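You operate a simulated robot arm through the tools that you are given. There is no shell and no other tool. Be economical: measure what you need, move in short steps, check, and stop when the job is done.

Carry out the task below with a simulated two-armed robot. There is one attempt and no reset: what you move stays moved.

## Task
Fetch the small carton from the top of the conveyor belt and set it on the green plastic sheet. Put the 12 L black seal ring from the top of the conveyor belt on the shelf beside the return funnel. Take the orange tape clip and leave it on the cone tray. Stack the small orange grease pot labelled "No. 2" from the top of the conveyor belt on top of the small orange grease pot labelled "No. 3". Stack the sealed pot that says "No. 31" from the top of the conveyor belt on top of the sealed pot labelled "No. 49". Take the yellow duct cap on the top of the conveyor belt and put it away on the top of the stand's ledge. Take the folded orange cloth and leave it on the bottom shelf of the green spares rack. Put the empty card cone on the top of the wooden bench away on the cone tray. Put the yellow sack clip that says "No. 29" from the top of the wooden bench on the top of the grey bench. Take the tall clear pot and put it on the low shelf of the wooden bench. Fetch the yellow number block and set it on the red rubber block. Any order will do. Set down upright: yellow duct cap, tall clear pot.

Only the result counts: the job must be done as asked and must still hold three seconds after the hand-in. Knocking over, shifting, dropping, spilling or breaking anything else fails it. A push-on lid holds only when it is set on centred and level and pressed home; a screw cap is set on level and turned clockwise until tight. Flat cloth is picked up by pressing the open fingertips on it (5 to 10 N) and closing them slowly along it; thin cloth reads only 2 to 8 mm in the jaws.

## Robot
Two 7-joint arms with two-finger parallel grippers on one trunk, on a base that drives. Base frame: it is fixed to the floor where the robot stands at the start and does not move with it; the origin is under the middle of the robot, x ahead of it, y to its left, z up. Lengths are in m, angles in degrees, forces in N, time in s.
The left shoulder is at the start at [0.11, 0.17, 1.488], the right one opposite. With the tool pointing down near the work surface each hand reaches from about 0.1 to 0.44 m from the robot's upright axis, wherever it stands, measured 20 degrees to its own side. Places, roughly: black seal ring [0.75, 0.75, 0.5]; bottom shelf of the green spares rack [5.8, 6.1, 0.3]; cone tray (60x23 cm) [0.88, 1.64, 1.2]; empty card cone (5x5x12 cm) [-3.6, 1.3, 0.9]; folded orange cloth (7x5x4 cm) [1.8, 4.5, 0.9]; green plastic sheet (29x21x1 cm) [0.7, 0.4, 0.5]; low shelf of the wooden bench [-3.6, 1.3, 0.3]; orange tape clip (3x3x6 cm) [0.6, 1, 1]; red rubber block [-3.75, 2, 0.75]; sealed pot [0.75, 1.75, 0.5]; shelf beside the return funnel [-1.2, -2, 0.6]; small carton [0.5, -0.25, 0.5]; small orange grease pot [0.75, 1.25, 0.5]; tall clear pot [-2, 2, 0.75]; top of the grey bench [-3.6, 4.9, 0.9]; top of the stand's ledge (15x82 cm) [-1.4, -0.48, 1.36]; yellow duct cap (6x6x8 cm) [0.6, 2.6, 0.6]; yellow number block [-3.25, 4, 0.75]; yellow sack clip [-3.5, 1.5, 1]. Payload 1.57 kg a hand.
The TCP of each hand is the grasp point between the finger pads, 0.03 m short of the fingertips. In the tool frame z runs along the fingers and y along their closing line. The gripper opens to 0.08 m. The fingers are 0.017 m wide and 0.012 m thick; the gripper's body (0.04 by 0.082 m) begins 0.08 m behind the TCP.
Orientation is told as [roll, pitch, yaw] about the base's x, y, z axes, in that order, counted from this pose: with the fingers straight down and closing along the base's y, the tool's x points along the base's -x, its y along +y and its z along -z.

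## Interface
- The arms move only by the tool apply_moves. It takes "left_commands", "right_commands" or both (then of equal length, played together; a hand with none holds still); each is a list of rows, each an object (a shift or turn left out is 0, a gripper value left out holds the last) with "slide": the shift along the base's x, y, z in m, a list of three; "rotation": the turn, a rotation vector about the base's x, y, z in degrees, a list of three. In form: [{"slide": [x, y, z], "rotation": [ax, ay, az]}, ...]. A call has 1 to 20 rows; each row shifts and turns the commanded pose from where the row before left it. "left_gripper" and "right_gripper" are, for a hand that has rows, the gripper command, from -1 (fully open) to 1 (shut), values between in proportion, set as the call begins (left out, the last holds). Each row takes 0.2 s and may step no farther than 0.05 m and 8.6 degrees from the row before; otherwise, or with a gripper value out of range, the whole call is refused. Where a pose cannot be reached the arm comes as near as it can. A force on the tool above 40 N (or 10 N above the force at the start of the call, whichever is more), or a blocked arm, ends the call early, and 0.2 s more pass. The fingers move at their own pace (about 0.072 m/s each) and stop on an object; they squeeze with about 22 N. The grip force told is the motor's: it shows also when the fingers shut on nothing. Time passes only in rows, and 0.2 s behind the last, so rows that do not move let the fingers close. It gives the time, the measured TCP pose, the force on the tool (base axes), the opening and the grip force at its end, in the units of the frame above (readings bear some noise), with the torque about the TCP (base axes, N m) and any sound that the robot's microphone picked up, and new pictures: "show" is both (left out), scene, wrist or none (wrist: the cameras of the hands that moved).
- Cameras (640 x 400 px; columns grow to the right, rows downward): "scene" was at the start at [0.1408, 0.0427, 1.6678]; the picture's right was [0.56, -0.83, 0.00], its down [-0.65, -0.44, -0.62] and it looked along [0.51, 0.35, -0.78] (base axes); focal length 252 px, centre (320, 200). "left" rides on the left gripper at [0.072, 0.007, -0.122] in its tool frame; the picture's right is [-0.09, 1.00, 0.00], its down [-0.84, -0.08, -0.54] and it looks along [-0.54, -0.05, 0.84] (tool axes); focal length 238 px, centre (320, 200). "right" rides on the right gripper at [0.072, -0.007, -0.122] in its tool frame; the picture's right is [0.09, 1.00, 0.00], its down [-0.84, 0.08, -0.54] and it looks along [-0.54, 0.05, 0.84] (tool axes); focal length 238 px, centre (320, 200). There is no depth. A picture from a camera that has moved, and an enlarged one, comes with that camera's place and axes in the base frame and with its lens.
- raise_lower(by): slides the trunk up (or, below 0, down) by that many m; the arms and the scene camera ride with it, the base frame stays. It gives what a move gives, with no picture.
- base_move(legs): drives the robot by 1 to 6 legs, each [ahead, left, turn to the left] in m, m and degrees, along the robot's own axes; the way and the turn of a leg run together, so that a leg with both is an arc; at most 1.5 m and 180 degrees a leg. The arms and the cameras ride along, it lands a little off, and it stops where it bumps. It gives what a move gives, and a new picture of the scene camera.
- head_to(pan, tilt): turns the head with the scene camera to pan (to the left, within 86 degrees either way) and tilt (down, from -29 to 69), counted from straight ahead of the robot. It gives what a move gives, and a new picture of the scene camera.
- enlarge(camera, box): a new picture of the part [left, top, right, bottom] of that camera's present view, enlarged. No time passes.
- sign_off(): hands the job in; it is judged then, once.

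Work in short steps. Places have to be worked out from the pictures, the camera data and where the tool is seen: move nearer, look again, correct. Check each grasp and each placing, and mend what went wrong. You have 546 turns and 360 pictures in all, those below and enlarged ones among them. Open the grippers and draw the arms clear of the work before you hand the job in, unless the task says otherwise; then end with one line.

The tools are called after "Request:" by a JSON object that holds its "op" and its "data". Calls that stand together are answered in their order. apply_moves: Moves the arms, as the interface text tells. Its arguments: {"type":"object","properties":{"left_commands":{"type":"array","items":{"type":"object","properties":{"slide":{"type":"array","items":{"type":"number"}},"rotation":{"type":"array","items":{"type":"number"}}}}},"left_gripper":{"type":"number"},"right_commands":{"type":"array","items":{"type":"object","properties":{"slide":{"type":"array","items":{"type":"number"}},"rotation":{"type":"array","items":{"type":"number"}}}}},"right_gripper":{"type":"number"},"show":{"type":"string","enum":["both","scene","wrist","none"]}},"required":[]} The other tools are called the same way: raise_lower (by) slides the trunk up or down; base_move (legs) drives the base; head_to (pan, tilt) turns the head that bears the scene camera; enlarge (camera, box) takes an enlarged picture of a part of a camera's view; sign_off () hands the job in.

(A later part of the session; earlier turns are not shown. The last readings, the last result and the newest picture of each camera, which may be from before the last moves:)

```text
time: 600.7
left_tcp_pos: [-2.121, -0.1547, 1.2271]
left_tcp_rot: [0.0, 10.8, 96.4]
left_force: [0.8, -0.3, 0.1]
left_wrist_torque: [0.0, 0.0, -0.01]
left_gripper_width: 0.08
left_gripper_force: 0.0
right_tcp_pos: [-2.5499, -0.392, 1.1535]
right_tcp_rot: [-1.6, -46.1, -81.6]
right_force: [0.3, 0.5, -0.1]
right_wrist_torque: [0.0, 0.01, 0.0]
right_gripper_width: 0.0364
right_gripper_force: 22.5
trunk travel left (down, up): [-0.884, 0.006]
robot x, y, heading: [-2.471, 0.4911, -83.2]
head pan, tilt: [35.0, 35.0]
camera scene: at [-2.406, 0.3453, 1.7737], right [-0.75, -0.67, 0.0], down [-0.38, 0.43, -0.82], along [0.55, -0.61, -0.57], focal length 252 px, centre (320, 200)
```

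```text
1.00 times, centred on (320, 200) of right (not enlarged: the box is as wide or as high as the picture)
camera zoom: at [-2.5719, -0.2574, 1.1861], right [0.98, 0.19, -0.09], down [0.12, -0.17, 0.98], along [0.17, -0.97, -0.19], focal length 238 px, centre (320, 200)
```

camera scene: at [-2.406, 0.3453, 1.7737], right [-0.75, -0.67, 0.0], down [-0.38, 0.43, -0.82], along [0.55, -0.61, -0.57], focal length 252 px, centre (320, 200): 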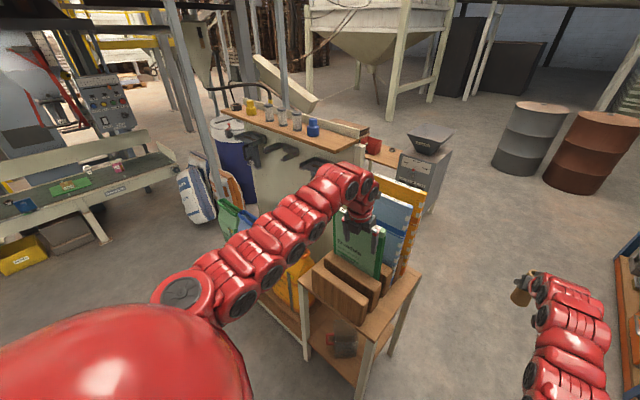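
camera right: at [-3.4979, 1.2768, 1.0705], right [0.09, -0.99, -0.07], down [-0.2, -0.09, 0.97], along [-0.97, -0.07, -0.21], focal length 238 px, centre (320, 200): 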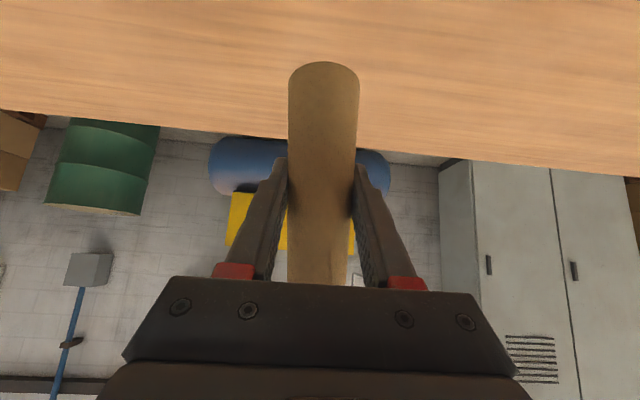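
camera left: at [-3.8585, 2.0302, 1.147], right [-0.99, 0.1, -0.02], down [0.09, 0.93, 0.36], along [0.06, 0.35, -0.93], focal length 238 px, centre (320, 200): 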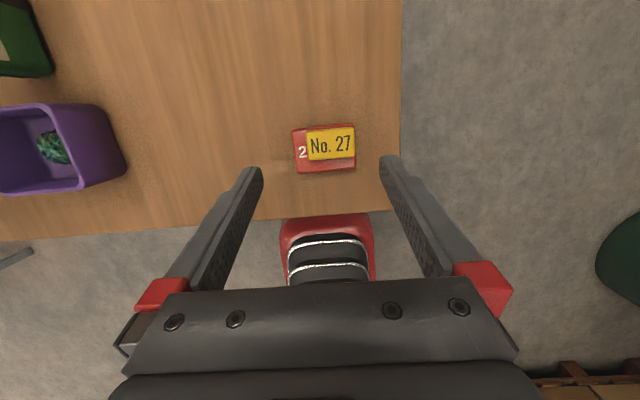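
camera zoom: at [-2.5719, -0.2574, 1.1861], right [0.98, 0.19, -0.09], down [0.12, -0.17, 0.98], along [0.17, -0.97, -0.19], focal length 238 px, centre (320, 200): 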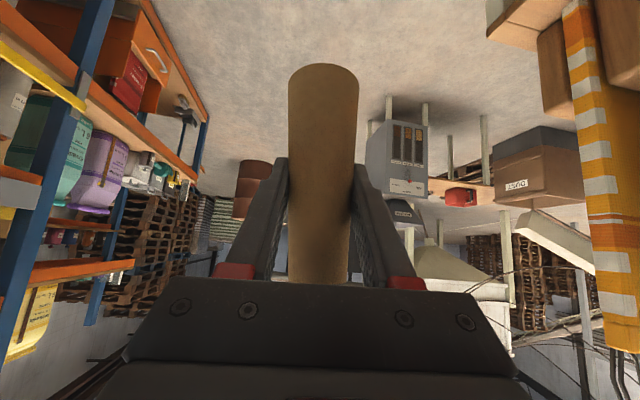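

Packs still stand. Back up 0.5 (toward +y) before turning, then proceed east along y≈0.55.

Request:
{"op": "base_move", "data": {"legs": [[-0.5, 0, 0], [0, 0, 42], [0, 0, 41], [0, -0.42, 0]]}}

Request:
{"op": "head_to", "data": {"pan": 0, "tilt": 25}}

```text
time: 609.7
left_tcp_pos: [-1.8527, 0.8278, 1.2254]
left_tcp_rot: [-0.1, 10.8, 178.5]
left_force: [-0.2, 0.0, 0.2]
left_wrist_torque: [-0.01, 0.03, 0.0]
left_gripper_width: 0.0801
left_gripper_force: 0.1
right_tcp_pos: [-1.6777, 0.3708, 1.1533]
right_tcp_rot: [-1.6, -46.2, 0.6]
right_force: [-0.9, 0.7, -0.1]
right_wrist_torque: [0.04, 0.02, 0.0]
right_gripper_width: 0.0362
right_gripper_force: 22.2
trunk travel left (down, up): [-0.884, 0.006]
robot x, y, heading: [-2.5412, 0.5659, -0.9]
head pan, tilt: [35.0, 35.0]
camera scene: at [-2.3891, 0.6168, 1.7737], right [0.56, -0.83, 0.0], down [-0.48, -0.32, -0.82], along [0.68, 0.46, -0.57], focal length 252 px, centre (320, 200)
```

scene: 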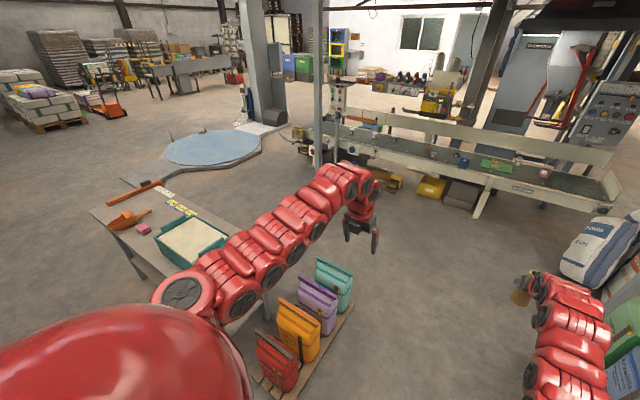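

```text
time: 610.7
left_tcp_pos: [-1.853, 0.8264, 1.2279]
left_tcp_rot: [0.0, 10.8, 178.5]
left_force: [0.4, -0.5, 1.1]
left_wrist_torque: [0.02, 0.01, -0.01]
left_gripper_width: 0.0799
left_gripper_force: 0.1
right_tcp_pos: [-1.6772, 0.3712, 1.1546]
right_tcp_rot: [-1.6, -46.2, 0.5]
right_force: [0.5, 0.7, -1.1]
right_wrist_torque: [0.01, 0.03, 0.0]
right_gripper_width: 0.0364
right_gripper_force: 22.3
trunk travel left (down, up): [-0.884, 0.006]
robot x, y, heading: [-2.5414, 0.5666, -1.3]
head pan, tilt: [0.0, 25.0]
camera scene: at [-2.37, 0.5652, 1.7894], right [-0.02, -1.0, 0.0], down [-0.42, 0.01, -0.91], along [0.91, -0.02, -0.42], focal length 252 px, centre (320, 200)
```

scene: 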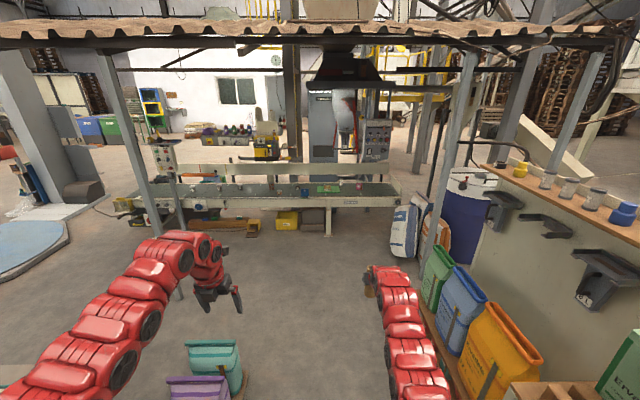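

Drive east, first retracting the right hand ~12 cm.

Request:
{"op": "apply_moves", "data": {"right_commands": [{"slide": [-0.04, 0, 0.0]}, {"slide": [-0.04, 0, 0.0]}, {"slide": [-0.04, 0, 0]}], "show": "none"}}

Request:
{"op": "base_move", "data": {"legs": [[0.9, 0, 1.3], [0.95, 0, 0]]}}

```text
time: 611.5
left_tcp_pos: [-1.8531, 0.8272, 1.2279]
left_tcp_rot: [0.0, 10.8, 178.5]
left_force: [-0.2, 1.0, 0.5]
left_wrist_torque: [0.0, 0.01, 0.02]
left_gripper_width: 0.0803
left_gripper_force: 0.0
right_tcp_pos: [-1.7966, 0.3703, 1.1538]
right_tcp_rot: [-1.5, -46.2, 0.6]
right_force: [0.1, -0.2, 0.0]
right_wrist_torque: [0.01, -0.01, 0.01]
right_gripper_width: 0.0365
right_gripper_force: 22.3
trunk travel left (down, up): [-0.884, 0.006]
robot x, y, heading: [-2.5378, 0.5689, -1.0]
head pan, tilt: [0.0, 25.0]
```

```text
time: 620.9
left_tcp_pos: [0.015, 0.8088, 1.2263]
left_tcp_rot: [0.0, 10.8, 178.7]
left_force: [0.5, 0.0, -0.2]
left_wrist_torque: [-0.03, -0.02, 0.04]
left_gripper_width: 0.0801
left_gripper_force: 0.1
right_tcp_pos: [0.073, 0.354, 1.1531]
right_tcp_rot: [-1.6, -46.2, 0.9]
right_force: [-0.8, 0.2, 0.2]
right_wrist_torque: [0.02, -0.01, -0.04]
right_gripper_width: 0.0366
right_gripper_force: 21.8
trunk travel left (down, up): [-0.884, 0.006]
robot x, y, heading: [-0.6717, 0.5481, -1.0]
head pan, tilt: [0.0, 25.0]
camera scene: at [-0.5011, 0.5446, 1.7895], right [-0.01, -1.0, 0.0], down [-0.42, 0.01, -0.91], along [0.91, -0.01, -0.42], focal length 252 px, centre (320, 200)
```

scene: 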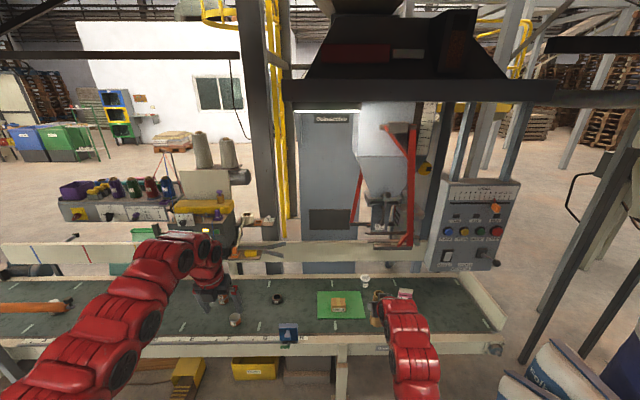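

Zoom at the cone tray and the board with the tape clip.

Request:
{"op": "enlarge", "data": {"camera": "scene", "box": [40, 160, 290, 280]}}

```text
2.56 times, centred on (165, 220) of scene
camera zoom: at [-0.5011, 0.5446, 1.7895], right [-0.01, -1.0, 0.0], down [-0.42, 0.01, -0.91], along [0.91, -0.01, -0.42], focal length 646 px, centre (717, 149)
```

zoom: 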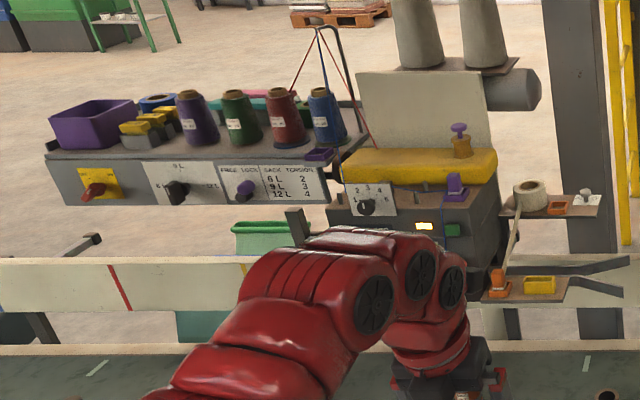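

Tray front strip ~7 cm free before the spools; I'll set the cone at y≈1.5. Bring the left hand inward, then approach: forward 0.4, strafe left.

Request:
{"op": "apply_moves", "data": {"left_commands": [{"slide": [0.01, -0.04, 0]}, {"slide": [0.01, -0.04, 0]}, {"slide": [0.0, -0.04, 0]}], "show": "none"}}

Request:
{"op": "base_move", "data": {"legs": [[0.4, 0, 1.0], [0, 0.75, 0]]}}

```text
time: 621.7
left_tcp_pos: [0.0368, 0.6903, 1.2288]
left_tcp_rot: [0.1, 10.9, 178.9]
left_force: [0.1, 0.0, -0.8]
left_wrist_torque: [-0.03, -0.01, 0.0]
left_gripper_width: 0.0801
left_gripper_force: 0.0
right_tcp_pos: [0.0732, 0.3525, 1.153]
right_tcp_rot: [-1.6, -46.1, 0.9]
right_force: [0.5, 0.6, -0.3]
right_wrist_torque: [-0.01, -0.01, 0.01]
right_gripper_width: 0.0362
right_gripper_force: 21.9
trunk travel left (down, up): [-0.884, 0.006]
robot x, y, heading: [-0.6718, 0.5477, -0.8]
head pan, tilt: [0.0, 25.0]
```

```text
time: 627.8
left_tcp_pos: [0.4373, 1.4308, 1.2278]
left_tcp_rot: [0.1, 10.8, 179.2]
left_force: [-0.4, 0.2, -0.7]
left_wrist_torque: [0.0, 0.01, 0.0]
left_gripper_width: 0.0799
left_gripper_force: 0.1
right_tcp_pos: [0.4789, 1.0941, 1.1534]
right_tcp_rot: [-1.6, -46.3, 1.2]
right_force: [-1.0, -0.2, -0.7]
right_wrist_torque: [0.02, 0.01, 0.01]
right_gripper_width: 0.0363
right_gripper_force: 21.6
trunk travel left (down, up): [-0.884, 0.006]
robot x, y, heading: [-0.2673, 1.28, -0.4]
head pan, tilt: [0.0, 25.0]
camera scene: at [-0.0978, 1.2796, 1.7895], right [-0.01, -1.0, 0.0], down [-0.42, 0.0, -0.91], along [0.91, -0.01, -0.42], focal length 252 px, centre (320, 200)
```

scene: 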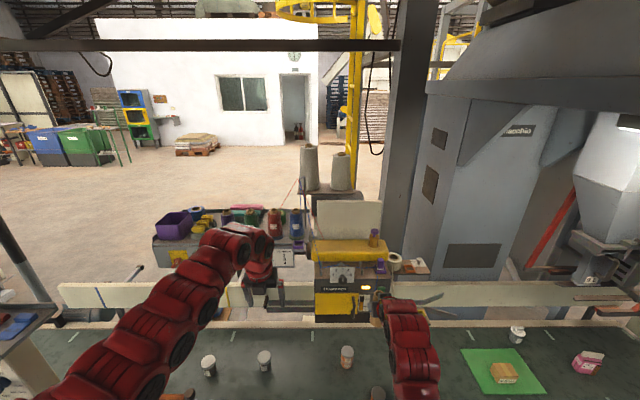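

Strafe 0.28 more (the START/STOP tray lies at y≥1.96), then raise the right hand to z≈1.33.

Request:
{"op": "base_move", "data": {"legs": [[0, 0.28, 0]]}}

Request:
{"op": "apply_moves", "data": {"right_commands": [{"slide": [0, 0.02, 0.045], "rotation": [1.6, 0, -1]}, {"slide": [0, 0.02, 0.045], "rotation": [0, 1, 0]}, {"slide": [0, 0.02, 0.045]}, {"slide": [0, 0.02, 0.045]}], "show": "wrist"}}

```text
time: 629.7
left_tcp_pos: [0.4381, 1.7066, 1.2277]
left_tcp_rot: [0.0, 10.8, 179.3]
left_force: [0.0, -0.1, -0.6]
left_wrist_torque: [0.01, -0.01, 0.01]
left_gripper_width: 0.0799
left_gripper_force: 0.0
right_tcp_pos: [0.4803, 1.3682, 1.1528]
right_tcp_rot: [-1.6, -46.2, 1.3]
right_force: [1.1, -0.1, -0.1]
right_wrist_torque: [0.04, 0.01, 0.05]
right_gripper_width: 0.0361
right_gripper_force: 22.2
trunk travel left (down, up): [-0.884, 0.006]
robot x, y, heading: [-0.2684, 1.5591, -0.5]
head pan, tilt: [0.0, 25.0]
camera scene: at [-0.0962, 1.5539, 1.7895], right [-0.01, -1.0, 0.0], down [-0.42, 0.0, -0.91], along [0.91, 0.0, -0.42], focal length 252 px, centre (320, 200)
```

scene: 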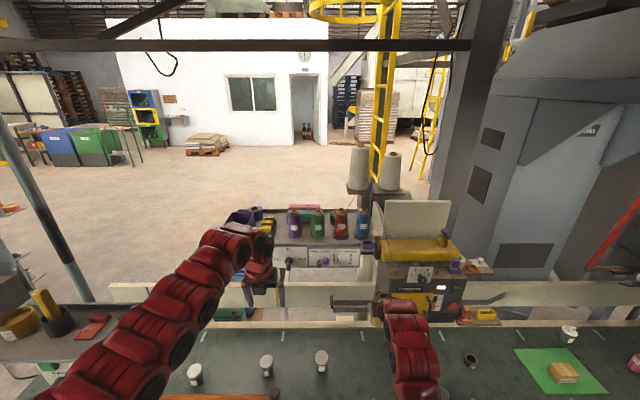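

```text
time: 630.7
left_tcp_pos: [0.4386, 1.7069, 1.2285]
left_tcp_rot: [0.0, 10.8, 179.2]
left_force: [-0.8, 0.1, 0.5]
left_wrist_torque: [-0.01, -0.01, 0.0]
left_gripper_width: 0.08
left_gripper_force: 0.0
right_tcp_pos: [0.4795, 1.4519, 1.3388]
right_tcp_rot: [0.6, -45.3, -1.3]
right_force: [0.7, 0.3, -0.8]
right_wrist_torque: [0.02, -0.03, -0.01]
right_gripper_width: 0.0362
right_gripper_force: 21.8
trunk travel left (down, up): [-0.884, 0.006]
robot x, y, heading: [-0.2706, 1.5591, -0.2]
head pan, tilt: [0.0, 25.0]
camera right: at [0.3435, 1.4465, 1.3714], right [-0.05, 1.0, -0.06], down [0.21, 0.07, 0.98], along [0.98, 0.04, -0.21], focal length 238 px, centre (320, 200)
```

right: 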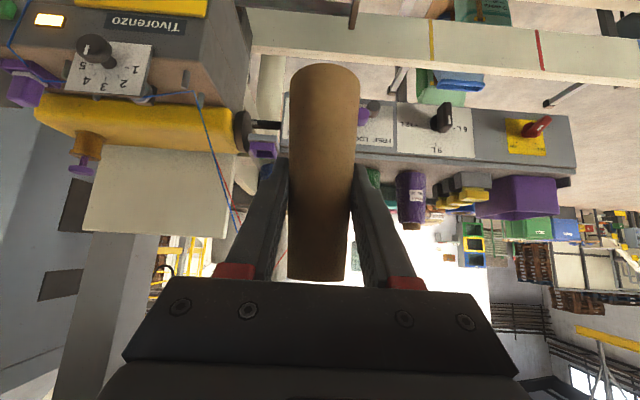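

Request:
{"op": "enlarge", "data": {"camera": "scene", "box": [220, 190, 400, 280]}}

```text
3.56 times, centred on (310, 235) of scene
camera zoom: at [-0.0966, 1.5568, 1.7895], right [-0.01, -1.0, 0.0], down [-0.42, 0.0, -0.91], along [0.91, -0.01, -0.42], focal length 898 px, centre (356, 76)
```

zoom: 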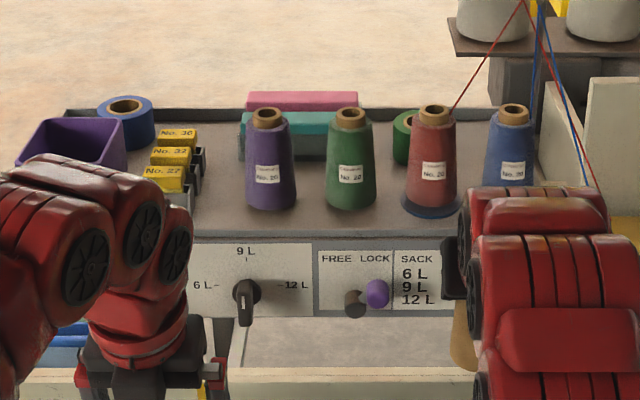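

There is a good spot between the purple and green spools (≈(0.79, 1.61)). First lower and retract the left hand so the wrists don't meet.

Request:
{"op": "apply_moves", "data": {"left_commands": [{"slide": [0, -0.01, -0.045]}, {"slide": [0, -0.01, -0.045]}, {"slide": [0, -0.01, -0.045]}, {"slide": [0, 0, -0.045]}, {"slide": [0, 0, -0.045]}, {"slide": [-0.02, 0, -0.045]}, {"slide": [-0.04, 0, -0.02]}, {"slide": [-0.045, 0, 0]}, {"slide": [-0.045, 0, 0]}, {"slide": [-0.045, 0, 0]}], "right_commands": [{}, {}, {}, {}, {}, {}, {"slide": [0, 0.04, 0]}, {"slide": [0, 0.04, 0]}, {"slide": [0, 0.04, 0]}, {"slide": [0, 0.037, 0]}], "show": "none"}}

```text
time: 632.9
left_tcp_pos: [0.3, 1.6723, 0.9113]
left_tcp_rot: [0.1, 10.7, 179.3]
left_force: [0.6, -0.1, -0.1]
left_wrist_torque: [-0.05, 0.03, 0.0]
left_gripper_width: 0.08
left_gripper_force: 0.1
left hand out of reach, approached as far as the arm can: row 9, 10
right_tcp_pos: [0.481, 1.6096, 1.3348]
right_tcp_rot: [0.5, -45.2, -1.2]
right_force: [0.5, 0.9, 0.3]
right_wrist_torque: [-0.01, -0.04, -0.03]
right_gripper_width: 0.0365
right_gripper_force: 21.6
trunk travel left (down, up): [-0.884, 0.006]
robot x, y, heading: [-0.2676, 1.5594, -0.5]
head pan, tilt: [0.0, 25.0]
```

Request:
{"op": "base_move", "data": {"legs": [[0.2, 0, 0]]}}

Request:
{"op": "apply_moves", "data": {"right_commands": [{"slide": [0.03, 0, 0]}, {"slide": [0.03, 0, 0]}], "show": "wrist"}}

```text
time: 634.4
left_tcp_pos: [0.4716, 1.6776, 0.9117]
left_tcp_rot: [-0.3, 10.3, 179.9]
left_force: [-3.4, -1.2, 14.9]
left_wrist_torque: [1.29, 0.44, 0.53]
left_gripper_width: 0.0801
left_gripper_force: 0.0
right_tcp_pos: [0.6555, 1.6103, 1.3329]
right_tcp_rot: [0.7, -45.0, -0.9]
right_force: [0.2, -0.1, 0.8]
right_wrist_torque: [-0.01, -0.01, 0.02]
right_gripper_width: 0.0364
right_gripper_force: 22.5
trunk travel left (down, up): [-0.884, 0.006]
robot x, y, heading: [-0.0929, 1.5573, 0.1]
head pan, tilt: [0.0, 25.0]
stopped in leg 1: the force on the tool passed its limit at 45 N (the readings are from after the stop); the commanded pose is now the measured one
camera scene: at [0.0784, 1.5562, 1.7895], right [0.0, -1.0, 0.0], down [-0.42, 0.0, -0.91], along [0.91, 0.0, -0.42], focal length 252 px, centre (320, 200)
```

scene: 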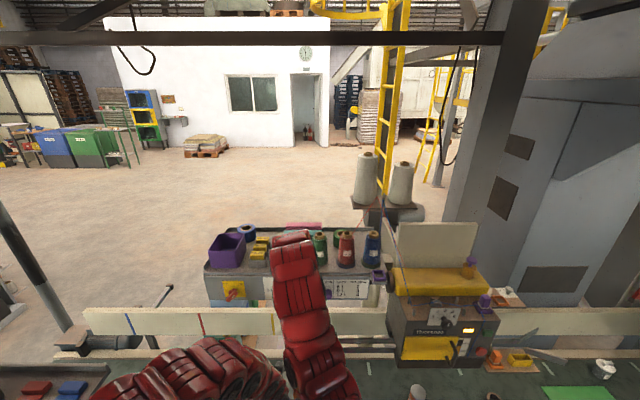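

```text
time: 635.0
left_tcp_pos: [0.4738, 1.6789, 0.9114]
left_tcp_rot: [-0.4, 10.3, 179.8]
left_force: [0.0, -0.3, -0.8]
left_wrist_torque: [-0.02, 0.03, 0.02]
left_gripper_width: 0.08
left_gripper_force: 0.1
right_tcp_pos: [0.7164, 1.6114, 1.3329]
right_tcp_rot: [0.7, -45.0, -1.0]
right_force: [0.2, -0.2, -0.2]
right_wrist_torque: [0.0, 0.04, 0.03]
right_gripper_width: 0.0363
right_gripper_force: 21.9
trunk travel left (down, up): [-0.884, 0.006]
robot x, y, heading: [-0.0911, 1.5566, 0.1]
head pan, tilt: [0.0, 25.0]
camera right: at [0.5804, 1.6033, 1.3663], right [-0.06, 1.0, -0.06], down [0.21, 0.07, 0.98], along [0.98, 0.04, -0.21], focal length 238 px, centre (320, 200)
```

right: 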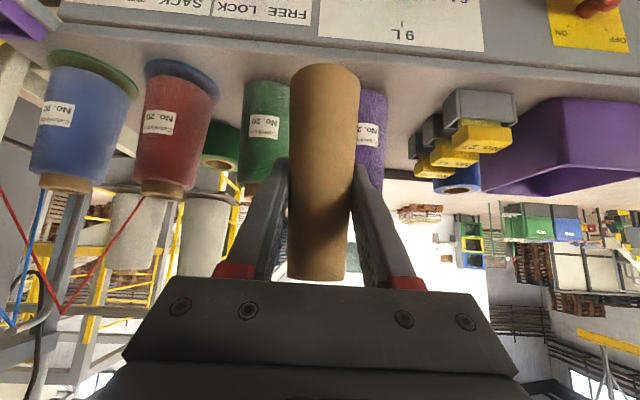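

Cone lines up between the green and purple spools. Free the left hand (it brushed something) by lifting it, then drive 4 cm forward and extend.

Request:
{"op": "apply_moves", "data": {"left_commands": [{"slide": [0, -0.02, 0.03]}, {"slide": [0, -0.02, 0.03]}, {}], "right_commands": [{"slide": [0.02, 0, 0]}, {"slide": [0.02, 0, 0]}, {"slide": [0.015, 0, 0]}], "show": "none"}}

```text
time: 635.8
left_tcp_pos: [0.4965, 1.6451, 0.9553]
left_tcp_rot: [-0.4, 10.2, 179.8]
left_force: [-0.2, 0.3, -0.8]
left_wrist_torque: [-0.02, 0.01, 0.0]
left_gripper_width: 0.08
left_gripper_force: 0.1
left hand out of reach, approached as far as the arm can: row 1, 2
right_tcp_pos: [0.7704, 1.6116, 1.3347]
right_tcp_rot: [0.7, -45.2, -1.0]
right_force: [-0.1, 0.2, 0.2]
right_wrist_torque: [-0.07, -0.03, -0.01]
right_gripper_width: 0.0365
right_gripper_force: 22.1
trunk travel left (down, up): [-0.884, 0.006]
robot x, y, heading: [-0.0907, 1.5611, -0.2]
head pan, tilt: [0.0, 25.0]
```

Request:
{"op": "apply_moves", "data": {"right_commands": [{"slide": [0.018, -0.001, 0]}, {"slide": [0, 0, -0.025]}, {"slide": [0, 0, -0.015]}], "show": "wrist"}}

```text
time: 636.5
left_tcp_pos: [0.4935, 1.6423, 0.9555]
left_tcp_rot: [-0.5, 10.3, 179.6]
left_force: [0.5, 0.0, -0.4]
left_wrist_torque: [-0.03, 0.04, -0.01]
left_gripper_width: 0.0799
left_gripper_force: 0.1
right_tcp_pos: [0.7729, 1.6095, 1.3296]
right_tcp_rot: [1.4, -46.9, -1.5]
right_force: [-2.4, -1.4, 11.9]
right_wrist_torque: [0.34, -0.31, 0.06]
right_gripper_width: 0.0362
right_gripper_force: 21.6
right hand out of reach, approached as far as the arm can: row 1
trunk travel left (down, up): [-0.884, 0.006]
robot x, y, heading: [-0.0927, 1.5566, -0.1]
head pan, tilt: [0.0, 25.0]
stopped in row 3 (right hand): the force on the tool passed its limit at 46 N (the readings are from after the stop); the commanded pose is now the measured one
camera right: at [0.6354, 1.6028, 1.3589], right [-0.05, 1.0, -0.05], down [0.18, 0.06, 0.98], along [0.98, 0.04, -0.18], focal length 238 px, centre (320, 200)
```

right: 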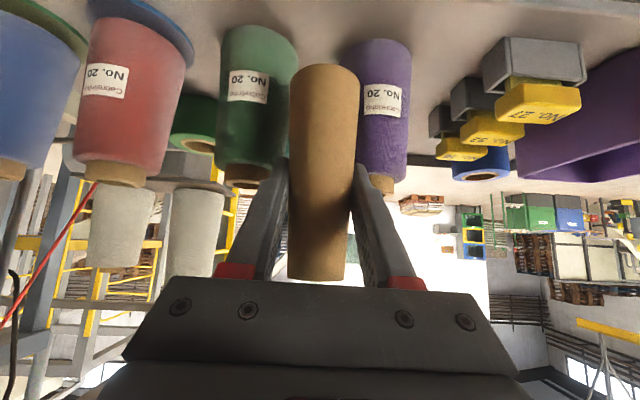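

Contact came early: the cone's base is riding on the spools' flanks; I'm too deep. Lift 1 cm and pull back 4.5 cm.

Request:
{"op": "apply_moves", "data": {"right_commands": [{"slide": [0, 0, 0.012]}, {"slide": [-0.02, 0, 0], "rotation": [-0.8, 1.8, 0]}, {"slide": [-0.025, 0.0, 0]}], "show": "wrist"}}

Request:
{"op": "enlarge", "data": {"camera": "scene", "box": [220, 210, 400, 310]}}

```text
time: 637.2
left_tcp_pos: [0.4943, 1.6431, 0.9541]
left_tcp_rot: [-0.5, 10.2, 179.7]
left_force: [0.6, -0.6, -0.1]
left_wrist_torque: [0.03, 0.01, 0.01]
left_gripper_width: 0.08
left_gripper_force: 0.1
right_tcp_pos: [0.7291, 1.6099, 1.3381]
right_tcp_rot: [0.1, -44.8, -0.6]
right_force: [0.0, 0.1, 0.3]
right_wrist_torque: [-0.01, 0.0, -0.01]
right_gripper_width: 0.0365
right_gripper_force: 21.8
trunk travel left (down, up): [-0.884, 0.006]
robot x, y, heading: [-0.092, 1.5552, -0.1]
head pan, tilt: [0.0, 25.0]
camera right: at [0.5928, 1.6031, 1.3738], right [-0.05, 1.0, -0.06], down [0.21, 0.07, 0.97], along [0.98, 0.04, -0.22], focal length 238 px, centre (320, 200)
```

right: 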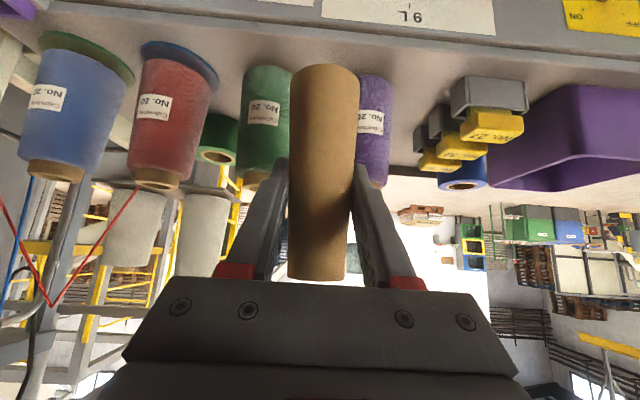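

```text
3.56 times, centred on (310, 260) of scene
camera zoom: at [0.078, 1.5565, 1.7895], right [0.0, -1.0, 0.0], down [-0.42, 0.0, -0.91], along [0.91, 0.0, -0.42], focal length 898 px, centre (356, -13)
```

zoom: 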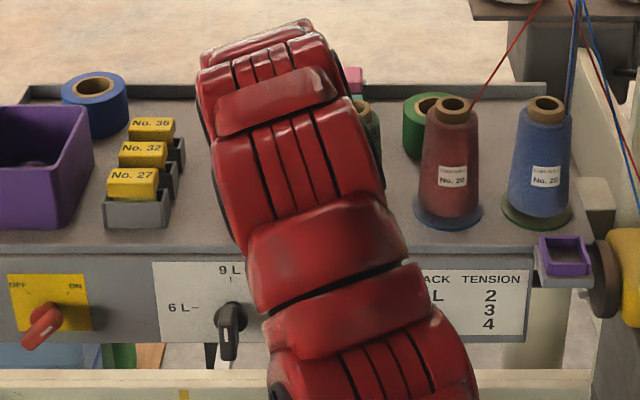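

Triangulated: tray z = 1.20, front edge x = 0.75, spools begin at x≈0.81. The early stop was probably the right hand resting on the left wrist; move the left hand aside (+y).

Request:
{"op": "apply_moves", "data": {"left_commands": [{"slide": [0, 0.035, 0]}, {"slide": [0, 0.035, 0]}, {"slide": [0, 0.035, 0]}, {"slide": [0, 0.03, 0]}], "show": "scene"}}

```text
time: 638.2
left_tcp_pos: [0.5031, 1.7787, 0.9513]
left_tcp_rot: [-0.5, 10.1, 179.7]
left_force: [-0.2, -0.2, -0.5]
left_wrist_torque: [0.0, -0.02, 0.02]
left_gripper_width: 0.0801
left_gripper_force: 0.0
left hand out of reach, approached as far as the arm can: row 1, 2
right_tcp_pos: [0.7307, 1.6112, 1.3382]
right_tcp_rot: [-0.1, -44.8, -0.5]
right_force: [-0.6, -0.7, -0.9]
right_wrist_torque: [0.01, 0.02, 0.01]
right_gripper_width: 0.0363
right_gripper_force: 22.2
trunk travel left (down, up): [-0.884, 0.006]
robot x, y, heading: [-0.0908, 1.5559, 0.1]
head pan, tilt: [0.0, 25.0]
camera scene: at [0.0785, 1.5586, 1.7895], right [0.0, -1.0, 0.0], down [-0.42, 0.0, -0.91], along [0.91, 0.0, -0.42], focal length 252 px, centre (320, 200)
```

scene: 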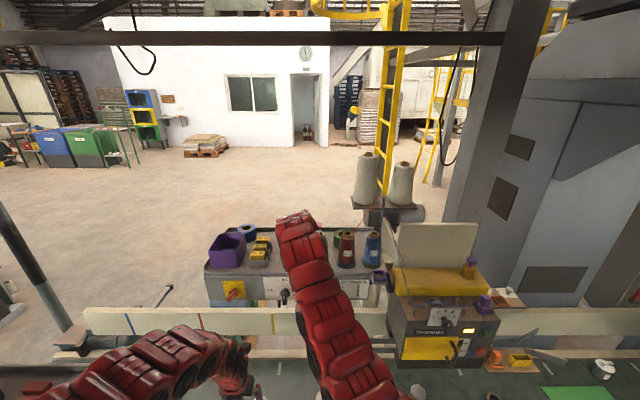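

Request:
{"op": "base_move", "data": {"legs": [[0.04, 0, 0]]}}

Request:
{"op": "apply_moves", "data": {"right_commands": [{"slide": [0.02, 0, -0.01]}, {"slide": [0, 0, -0.025]}, {"slide": [0, 0, -0.02]}], "show": "wrist"}}

```text
time: 639.1
left_tcp_pos: [0.5399, 1.7787, 0.9528]
left_tcp_rot: [-0.5, 10.4, 179.8]
left_force: [0.2, -0.7, -0.5]
left_wrist_torque: [0.02, -0.06, -0.03]
left_gripper_width: 0.08
left_gripper_force: 0.1
right_tcp_pos: [0.7642, 1.6102, 1.3392]
right_tcp_rot: [0.0, -44.8, -0.5]
right_force: [-0.6, 0.9, -0.1]
right_wrist_torque: [-0.02, -0.01, -0.01]
right_gripper_width: 0.0363
right_gripper_force: 21.6
trunk travel left (down, up): [-0.884, 0.006]
robot x, y, heading: [-0.0541, 1.5549, -0.1]
head pan, tilt: [0.0, 25.0]
camera scene: at [0.1114, 1.5565, 1.79], right [0.0, -1.0, 0.0], down [-0.42, 0.0, -0.91], along [0.91, 0.0, -0.42], focal length 252 px, centre (320, 200)
```

scene: 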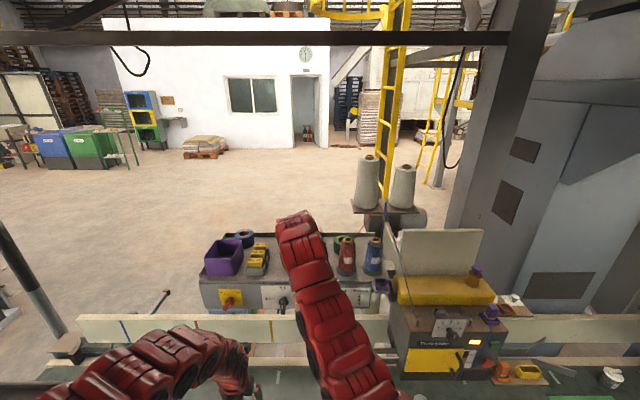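

```text
time: 639.6
left_tcp_pos: [0.5399, 1.7769, 0.9524]
left_tcp_rot: [-0.5, 10.4, 179.8]
left_force: [0.6, -0.4, 0.6]
left_wrist_torque: [0.0, 0.05, 0.01]
left_gripper_width: 0.0801
left_gripper_force: 0.0
right_tcp_pos: [0.7885, 1.6088, 1.3358]
right_tcp_rot: [0.9, -46.8, -1.3]
right_force: [-2.7, -2.0, 19.8]
right_wrist_torque: [0.57, -0.44, 0.01]
right_gripper_width: 0.0367
right_gripper_force: 21.8
trunk travel left (down, up): [-0.884, 0.006]
robot x, y, heading: [-0.0541, 1.5593, -0.1]
head pan, tilt: [0.0, 25.0]
stopped in row 2 (right hand): the force on the tool passed its limit at 48 N (the readings are from after the stop); the commanded pose is now the measured one
camera right: at [0.6522, 1.602, 1.3668], right [-0.05, 1.0, -0.06], down [0.18, 0.07, 0.98], along [0.98, 0.04, -0.18], focal length 238 px, centre (320, 200)
```

right: 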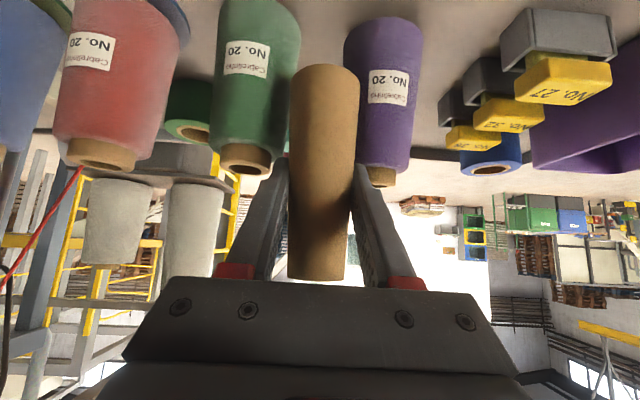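

The fingertip meets the purple spool's shoulder, so the cone must be held more upright. I'll put the cone on the belt and re-grasp it with the left hand (tilt 10°). First lift and back off.

Request:
{"op": "apply_moves", "data": {"right_commands": [{"slide": [-0.01, 0, 0.02], "rotation": [-0.8, 1.8, 0]}, {"slide": [-0.03, 0, 0.02]}, {"slide": [-0.03, -0.02, 0]}, {"slide": [0, -0.04, 0]}, {"slide": [0, -0.04, 0]}, {"slide": [0, -0.04, 0]}], "show": "none"}}

Request:
{"op": "base_move", "data": {"legs": [[-0.16, 0, 0]]}}

Request:
{"op": "raise_lower", "data": {"by": -0.1}}

```text
time: 641.0
left_tcp_pos: [0.5426, 1.777, 0.9509]
left_tcp_rot: [-0.6, 10.1, 179.8]
left_force: [1.2, -1.0, -0.2]
left_wrist_torque: [0.0, -0.02, 0.02]
left_gripper_width: 0.0801
left_gripper_force: 0.0
right_tcp_pos: [0.7207, 1.468, 1.3669]
right_tcp_rot: [-0.6, -44.1, -0.1]
right_force: [0.0, 0.0, -0.1]
right_wrist_torque: [0.0, 0.03, 0.03]
right_gripper_width: 0.0363
right_gripper_force: 22.3
trunk travel left (down, up): [-0.884, 0.006]
robot x, y, heading: [-0.0548, 1.5528, -0.0]
head pan, tilt: [0.0, 25.0]
```

```text
time: 642.5
left_tcp_pos: [0.3885, 1.7777, 0.9494]
left_tcp_rot: [-0.5, 10.1, 179.6]
left_force: [0.3, 0.4, -0.4]
left_wrist_torque: [0.02, 0.01, -0.01]
left_gripper_width: 0.0798
left_gripper_force: 0.0
right_tcp_pos: [0.5656, 1.4701, 1.3655]
right_tcp_rot: [-0.7, -44.1, -0.4]
right_force: [-0.3, 0.3, 0.2]
right_wrist_torque: [-0.01, 0.03, -0.01]
right_gripper_width: 0.0364
right_gripper_force: 22.1
trunk travel left (down, up): [-0.884, 0.006]
robot x, y, heading: [-0.2071, 1.5559, -0.3]
head pan, tilt: [0.0, 25.0]
camera scene: at [-0.0362, 1.5566, 1.789], right [0.0, -1.0, 0.0], down [-0.42, 0.0, -0.91], along [0.91, 0.0, -0.42], focal length 252 px, centre (320, 200)
```

scene: 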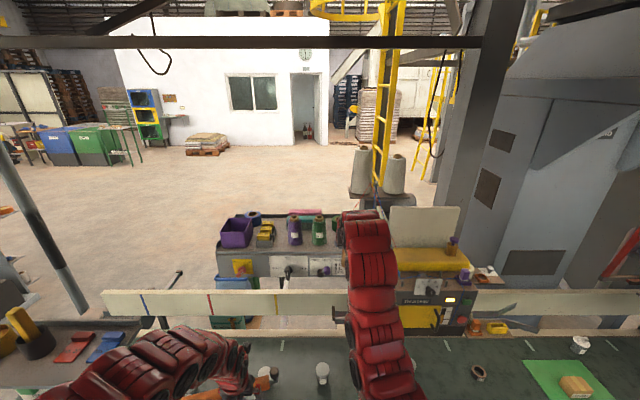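

```text
time: 643.8
left_tcp_pos: [0.3853, 1.7788, 0.8509]
left_tcp_rot: [-0.5, 10.2, 179.7]
left_force: [-0.1, 0.8, 0.1]
left_wrist_torque: [-0.01, 0.03, 0.02]
left_gripper_width: 0.0802
left_gripper_force: 0.0
right_tcp_pos: [0.5633, 1.4693, 1.2676]
right_tcp_rot: [-0.6, -44.2, -0.2]
right_force: [-0.5, 0.5, 0.3]
right_wrist_torque: [-0.01, -0.02, -0.01]
right_gripper_width: 0.0365
right_gripper_force: 22.2
trunk travel left (down, up): [-0.784, 0.106]
robot x, y, heading: [-0.21, 1.5581, -0.3]
head pan, tilt: [0.0, 25.0]
```

Move the left hand up and off the bar (over the belt), then lower the trunk and right hand.

Request:
{"op": "apply_moves", "data": {"left_commands": [{"slide": [0, 0, 0.045]}, {"slide": [0.01, -0.01, 0.04]}, {"slide": [0.04, -0.02, 0.02]}, {"slide": [0.04, -0.02, 0.01]}, {"slide": [0.04, -0.02, 0]}, {"slide": [0.03, 0, 0]}], "right_commands": [{"slide": [0, 0, -0.045]}, {"slide": [0, 0, -0.045]}, {"slide": [0, 0, -0.045]}, {"slide": [0, -0.01, -0.045]}, {"slide": [0, -0.01, -0.045]}, {"slide": [0, -0.01, -0.045]}], "show": "none"}}

Request:
{"op": "raise_lower", "data": {"by": -0.17}}

Request:
{"op": "apply_moves", "data": {"right_commands": [{"slide": [0, 0, -0.045]}, {"slide": [0, 0, -0.045]}, {"slide": [0, 0, -0.045]}], "show": "wrist"}}

```text
time: 645.2
left_tcp_pos: [0.538, 1.7109, 0.9465]
left_tcp_rot: [-0.5, 10.0, 179.9]
left_force: [-0.5, 0.6, 0.3]
left_wrist_torque: [0.02, -0.05, 0.02]
left_gripper_width: 0.0802
left_gripper_force: 0.0
left hand out of reach, approached as far as the arm can: row 1, 2, 5, 6
right_tcp_pos: [0.5628, 1.4428, 0.9967]
right_tcp_rot: [-0.6, -44.2, -0.2]
right_force: [-0.3, -0.4, -0.6]
right_wrist_torque: [0.01, -0.01, -0.02]
right_gripper_width: 0.0364
right_gripper_force: 21.5
trunk travel left (down, up): [-0.784, 0.106]
robot x, y, heading: [-0.2071, 1.5548, -0.2]
head pan, tilt: [0.0, 25.0]
```

```text
time: 646.6
left_tcp_pos: [0.5447, 1.7093, 0.814]
left_tcp_rot: [-0.7, 11.3, 180.0]
left_force: [-0.5, -0.1, 13.2]
left_wrist_torque: [0.06, 0.72, 0.08]
left_gripper_width: 0.0801
left_gripper_force: 0.0
right_tcp_pos: [0.5616, 1.4411, 0.856]
right_tcp_rot: [-0.6, -44.2, -0.4]
right_force: [0.2, -0.5, -0.7]
right_wrist_torque: [-0.01, 0.02, 0.0]
right_gripper_width: 0.0363
right_gripper_force: 22.2
trunk travel left (down, up): [-0.642, 0.248]
robot x, y, heading: [-0.211, 1.5555, 0.1]
head pan, tilt: [0.0, 25.0]
stopped: the force on the tool passed its limit at 60 N (the readings are from after the stop); the commanded pose is now the measured one
```

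```text
time: 647.4
left_tcp_pos: [0.5445, 1.7095, 0.8133]
left_tcp_rot: [-0.6, 11.1, 180.0]
left_force: [0.6, -0.1, 14.2]
left_wrist_torque: [0.04, 0.76, -0.03]
left_gripper_width: 0.0802
left_gripper_force: 0.0
right_tcp_pos: [0.5602, 1.442, 0.7226]
right_tcp_rot: [-0.6, -44.2, -0.3]
right_force: [1.4, -0.9, -0.2]
right_wrist_torque: [-0.03, -0.04, 0.01]
right_gripper_width: 0.0363
right_gripper_force: 21.9
trunk travel left (down, up): [-0.642, 0.248]
robot x, y, heading: [-0.2121, 1.5546, -0.1]
head pan, tilt: [0.0, 25.0]
camera right: at [0.4259, 1.4357, 0.7589], right [-0.05, 1.0, -0.07], down [0.22, 0.08, 0.97], along [0.97, 0.04, -0.23], focal length 238 px, centre (320, 200)
```

right: 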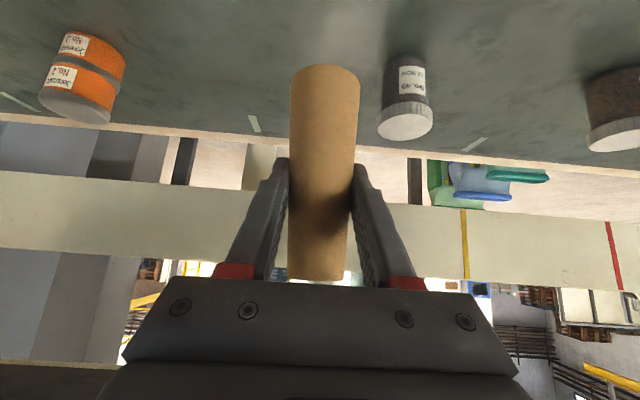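

The left hand rests on the swing bar; lift it. Then lower the cone to the belt.

Request:
{"op": "apply_moves", "data": {"left_commands": [{"slide": [0.01, 0, 0.04]}, {"slide": [0.02, -0.01, 0.04]}, {"slide": [0.02, -0.02, 0.02]}, {}], "right_commands": [{"slide": [0, 0, -0.04]}, {"slide": [0, 0, -0.04]}, {"slide": [0, 0, -0.035]}, {"slide": [0, 0, -0.01]}], "show": "none"}}

```text
time: 648.4
left_tcp_pos: [0.562, 1.6948, 0.9013]
left_tcp_rot: [-0.5, 11.1, -179.9]
left_force: [0.5, 0.1, -0.7]
left_wrist_torque: [-0.01, 0.0, -0.02]
left_gripper_width: 0.08
left_gripper_force: 0.0
left hand out of reach, approached as far as the arm can: row 1, 2, 3
right_tcp_pos: [0.5584, 1.4417, 0.648]
right_tcp_rot: [-0.7, -44.1, -0.2]
right_force: [-0.4, 0.2, -0.4]
right_wrist_torque: [-0.01, -0.03, 0.01]
right_gripper_width: 0.0366
right_gripper_force: 21.8
right hand out of reach, approached as far as the arm can: row 2, 3, 4
trunk travel left (down, up): [-0.642, 0.248]
robot x, y, heading: [-0.212, 1.556, -0.4]
head pan, tilt: [0.0, 25.0]
```

Request:
{"op": "raise_lower", "data": {"by": -0.05}}

Request:
{"op": "apply_moves", "data": {"right_commands": [{"slide": [0, 0, -0.004]}, {"slide": [0, 0, -0.003]}, {"slide": [0, 0, -0.003]}, {"slide": [0, 0, -0.003]}], "show": "none"}}

```text
time: 649.4
left_tcp_pos: [0.5622, 1.6938, 0.8503]
left_tcp_rot: [-0.5, 11.1, -180.0]
left_force: [0.3, 0.1, 0.4]
left_wrist_torque: [0.02, -0.01, -0.01]
left_gripper_width: 0.0802
left_gripper_force: 0.1
right_tcp_pos: [0.5584, 1.4406, 0.5995]
right_tcp_rot: [-0.6, -44.2, -0.4]
right_force: [0.0, 0.5, -0.2]
right_wrist_torque: [0.0, -0.02, 0.01]
right_gripper_width: 0.0365
right_gripper_force: 22.6
trunk travel left (down, up): [-0.592, 0.298]
robot x, y, heading: [-0.2083, 1.5575, 0.1]
head pan, tilt: [0.0, 25.0]
```

```text
time: 650.4
left_tcp_pos: [0.5622, 1.6935, 0.8511]
left_tcp_rot: [-0.5, 11.1, -180.0]
left_force: [0.2, 0.4, 0.3]
left_wrist_torque: [0.03, -0.01, 0.02]
left_gripper_width: 0.08
left_gripper_force: 0.0
right_tcp_pos: [0.5552, 1.4402, 0.5952]
right_tcp_rot: [-0.6, -44.1, -0.3]
right_force: [-0.2, -0.5, -0.9]
right_wrist_torque: [0.0, 0.01, -0.04]
right_gripper_width: 0.0365
right_gripper_force: 21.7
right hand out of reach, approached as far as the arm can: row 1, 3, 4
trunk travel left (down, up): [-0.592, 0.298]
robot x, y, heading: [-0.2118, 1.5584, 0.0]
head pan, tilt: [0.0, 25.0]
```

Request:
{"op": "raise_lower", "data": {"by": -0.006}}

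Request:
{"op": "raise_lower", "data": {"by": -0.004}}

```text
time: 650.9
left_tcp_pos: [0.5606, 1.6943, 0.8446]
left_tcp_rot: [-0.5, 11.2, -180.1]
left_force: [0.2, 0.3, 0.1]
left_wrist_torque: [0.01, 0.0, -0.01]
left_gripper_width: 0.0799
left_gripper_force: 0.0
right_tcp_pos: [0.5575, 1.4403, 0.5913]
right_tcp_rot: [-0.6, -44.4, -0.3]
right_force: [-1.3, -1.2, 6.5]
right_wrist_torque: [0.03, -0.04, -0.01]
right_gripper_width: 0.0363
right_gripper_force: 21.9
trunk travel left (down, up): [-0.586, 0.304]
robot x, y, heading: [-0.2097, 1.5566, -0.2]
head pan, tilt: [0.0, 25.0]
```

```text
time: 651.4
left_tcp_pos: [0.5586, 1.6933, 0.8425]
left_tcp_rot: [-0.5, 11.3, -180.0]
left_force: [0.1, 0.6, -0.5]
left_wrist_torque: [0.01, 0.0, -0.01]
left_gripper_width: 0.0802
left_gripper_force: 0.1
right_tcp_pos: [0.5575, 1.4411, 0.5906]
right_tcp_rot: [-0.6, -44.6, -0.2]
right_force: [-4.8, -3.5, 24.2]
right_wrist_torque: [-0.07, -0.18, -0.02]
right_gripper_width: 0.0366
right_gripper_force: 22.5
trunk travel left (down, up): [-0.582, 0.308]
robot x, y, heading: [-0.2078, 1.5549, -0.1]
head pan, tilt: [0.0, 25.0]
```

Cone stands on the belt. Release, retreat, and reduce the right tool's tilt to ~15°.

Request:
{"op": "apply_moves", "data": {"right_commands": [{"slide": [0, 0, 0.001]}, {}, {}, {"slide": [-0.03, 0, 0.03]}, {"slide": [-0.03, 0, 0.035]}, {"slide": [-0.02, 0, 0.04]}, {"slide": [0, 0, 0.045]}, {"slide": [0.02, 0, 0.02], "rotation": [0, 7.3, 0]}, {"slide": [0.02, 0, 0.01], "rotation": [0, 7.3, 0]}, {"slide": [0.02, 0, 0], "rotation": [0, 7.3, 0]}, {"slide": [0.015, 0, 0], "rotation": [0, 7.3, 0]}], "right_gripper": -1, "show": "wrist"}}

```text
time: 653.8
left_tcp_pos: [0.5619, 1.6937, 0.8418]
left_tcp_rot: [-0.5, 11.0, -179.9]
left_force: [-0.5, 0.0, 0.2]
left_wrist_torque: [0.01, -0.04, 0.0]
left_gripper_width: 0.08
left_gripper_force: 0.2
right_tcp_pos: [0.5608, 1.4474, 0.7518]
right_tcp_rot: [-0.5, -15.0, -0.2]
right_force: [0.6, 0.2, -0.2]
right_wrist_torque: [-0.01, 0.06, 0.02]
right_gripper_width: 0.0802
right_gripper_force: 0.0
right hand out of reach, approached as far as the arm can: row 6, 7, 11
trunk travel left (down, up): [-0.582, 0.308]
robot x, y, heading: [-0.2148, 1.5578, -0.1]
head pan, tilt: [0.0, 25.0]
camera right: at [0.4611, 1.4403, 0.8501], right [-0.08, 1.0, -0.03], down [0.67, 0.08, 0.74], along [0.74, 0.04, -0.67], focal length 238 px, centre (320, 200)
```

right: 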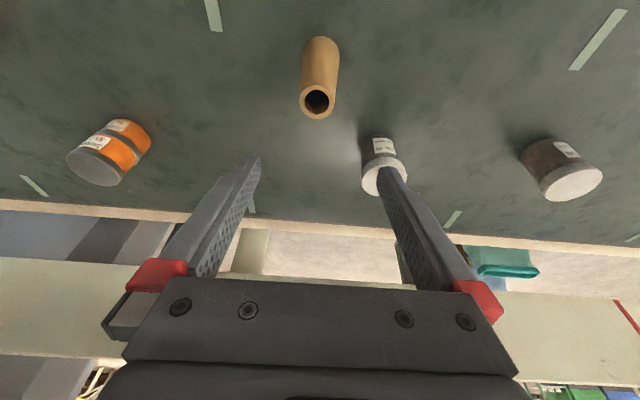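

Request:
{"op": "apply_moves", "data": {"right_commands": [{"slide": [-0.002, -0.003, -0.04]}, {"slide": [-0.002, -0.003, -0.04]}, {"slide": [0, 0, -0.04]}, {"slide": [0, 0, -0.015]}], "show": "wrist"}}

```text
time: 654.8
left_tcp_pos: [0.5613, 1.6931, 0.8399]
left_tcp_rot: [-0.5, 11.0, -180.0]
left_force: [-0.1, 0.8, -0.1]
left_wrist_torque: [-0.01, 0.02, 0.03]
left_gripper_width: 0.08
left_gripper_force: 0.2
right_tcp_pos: [0.5348, 1.439, 0.6689]
right_tcp_rot: [-0.7, -14.9, -0.2]
right_force: [0.4, -0.6, 0.6]
right_wrist_torque: [0.0, 0.01, 0.0]
right_gripper_width: 0.0799
right_gripper_force: 0.1
right hand out of reach, approached as far as the arm can: row 1, 2, 3, 4
trunk travel left (down, up): [-0.582, 0.308]
robot x, y, heading: [-0.2106, 1.5612, -0.1]
head pan, tilt: [0.0, 25.0]
camera right: at [0.4354, 1.4321, 0.768], right [-0.08, 1.0, -0.04], down [0.67, 0.08, 0.74], along [0.74, 0.04, -0.67], focal length 238 px, centre (320, 200)
```

right: 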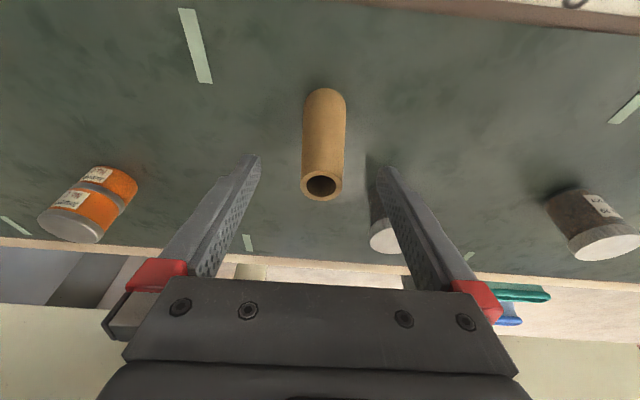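

Request:
{"op": "base_move", "data": {"legs": [[0.06, 0, 0]]}}

Request:
{"op": "apply_moves", "data": {"right_commands": [{"slide": [-0.02, 0.002, -0.01]}, {"slide": [-0.01, 0, -0.025]}, {"slide": [0, 0, -0.02]}], "show": "wrist"}}

```text
time: 655.8
left_tcp_pos: [0.6219, 1.6929, 0.8386]
left_tcp_rot: [-0.5, 11.0, -180.1]
left_force: [0.6, -0.3, -0.7]
left_wrist_torque: [0.0, 0.06, 0.01]
left_gripper_width: 0.08
left_gripper_force: 0.0
right_tcp_pos: [0.5948, 1.4376, 0.6684]
right_tcp_rot: [-0.7, -14.9, -0.2]
right_force: [0.8, 0.6, 0.5]
right_wrist_torque: [-0.03, 0.01, -0.01]
right_gripper_width: 0.0797
right_gripper_force: 0.1
trunk travel left (down, up): [-0.582, 0.308]
robot x, y, heading: [-0.1513, 1.5518, -0.2]
head pan, tilt: [0.0, 25.0]
camera scene: at [0.0208, 1.5562, 1.4878], right [0.0, -1.0, 0.0], down [-0.42, 0.0, -0.91], along [0.91, 0.0, -0.42], focal length 252 px, centre (320, 200)
```

scene: 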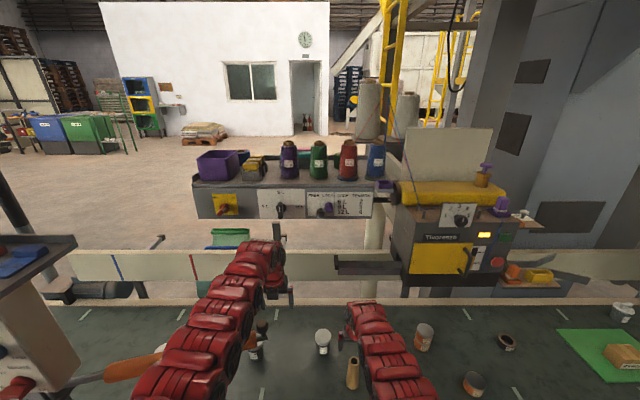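

```text
time: 656.6
left_tcp_pos: [0.6203, 1.6942, 0.8406]
left_tcp_rot: [-0.5, 11.1, -179.9]
left_force: [-0.5, -0.2, 0.3]
left_wrist_torque: [-0.02, -0.02, 0.04]
left_gripper_width: 0.0801
left_gripper_force: 0.1
right_tcp_pos: [0.5638, 1.44, 0.6145]
right_tcp_rot: [-0.7, -15.0, -0.2]
right_force: [-0.9, -0.2, -0.4]
right_wrist_torque: [0.03, 0.05, 0.03]
right_gripper_width: 0.08
right_gripper_force: 0.1
trunk travel left (down, up): [-0.582, 0.308]
robot x, y, heading: [-0.1492, 1.5556, -0.2]
head pan, tilt: [0.0, 25.0]
camera right: at [0.4631, 1.4343, 0.7133], right [-0.08, 1.0, -0.04], down [0.67, 0.08, 0.74], along [0.74, 0.04, -0.67], focal length 238 px, centre (320, 200)
```

right: 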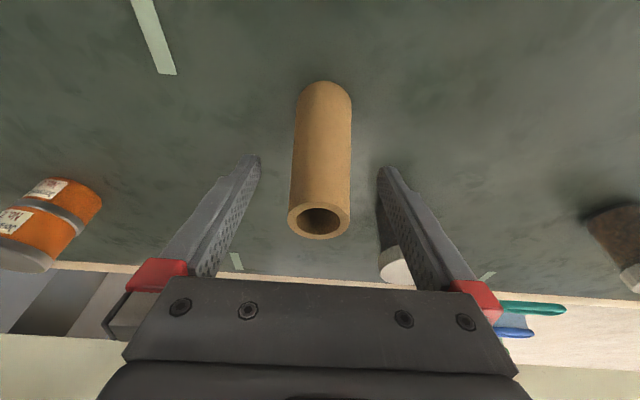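

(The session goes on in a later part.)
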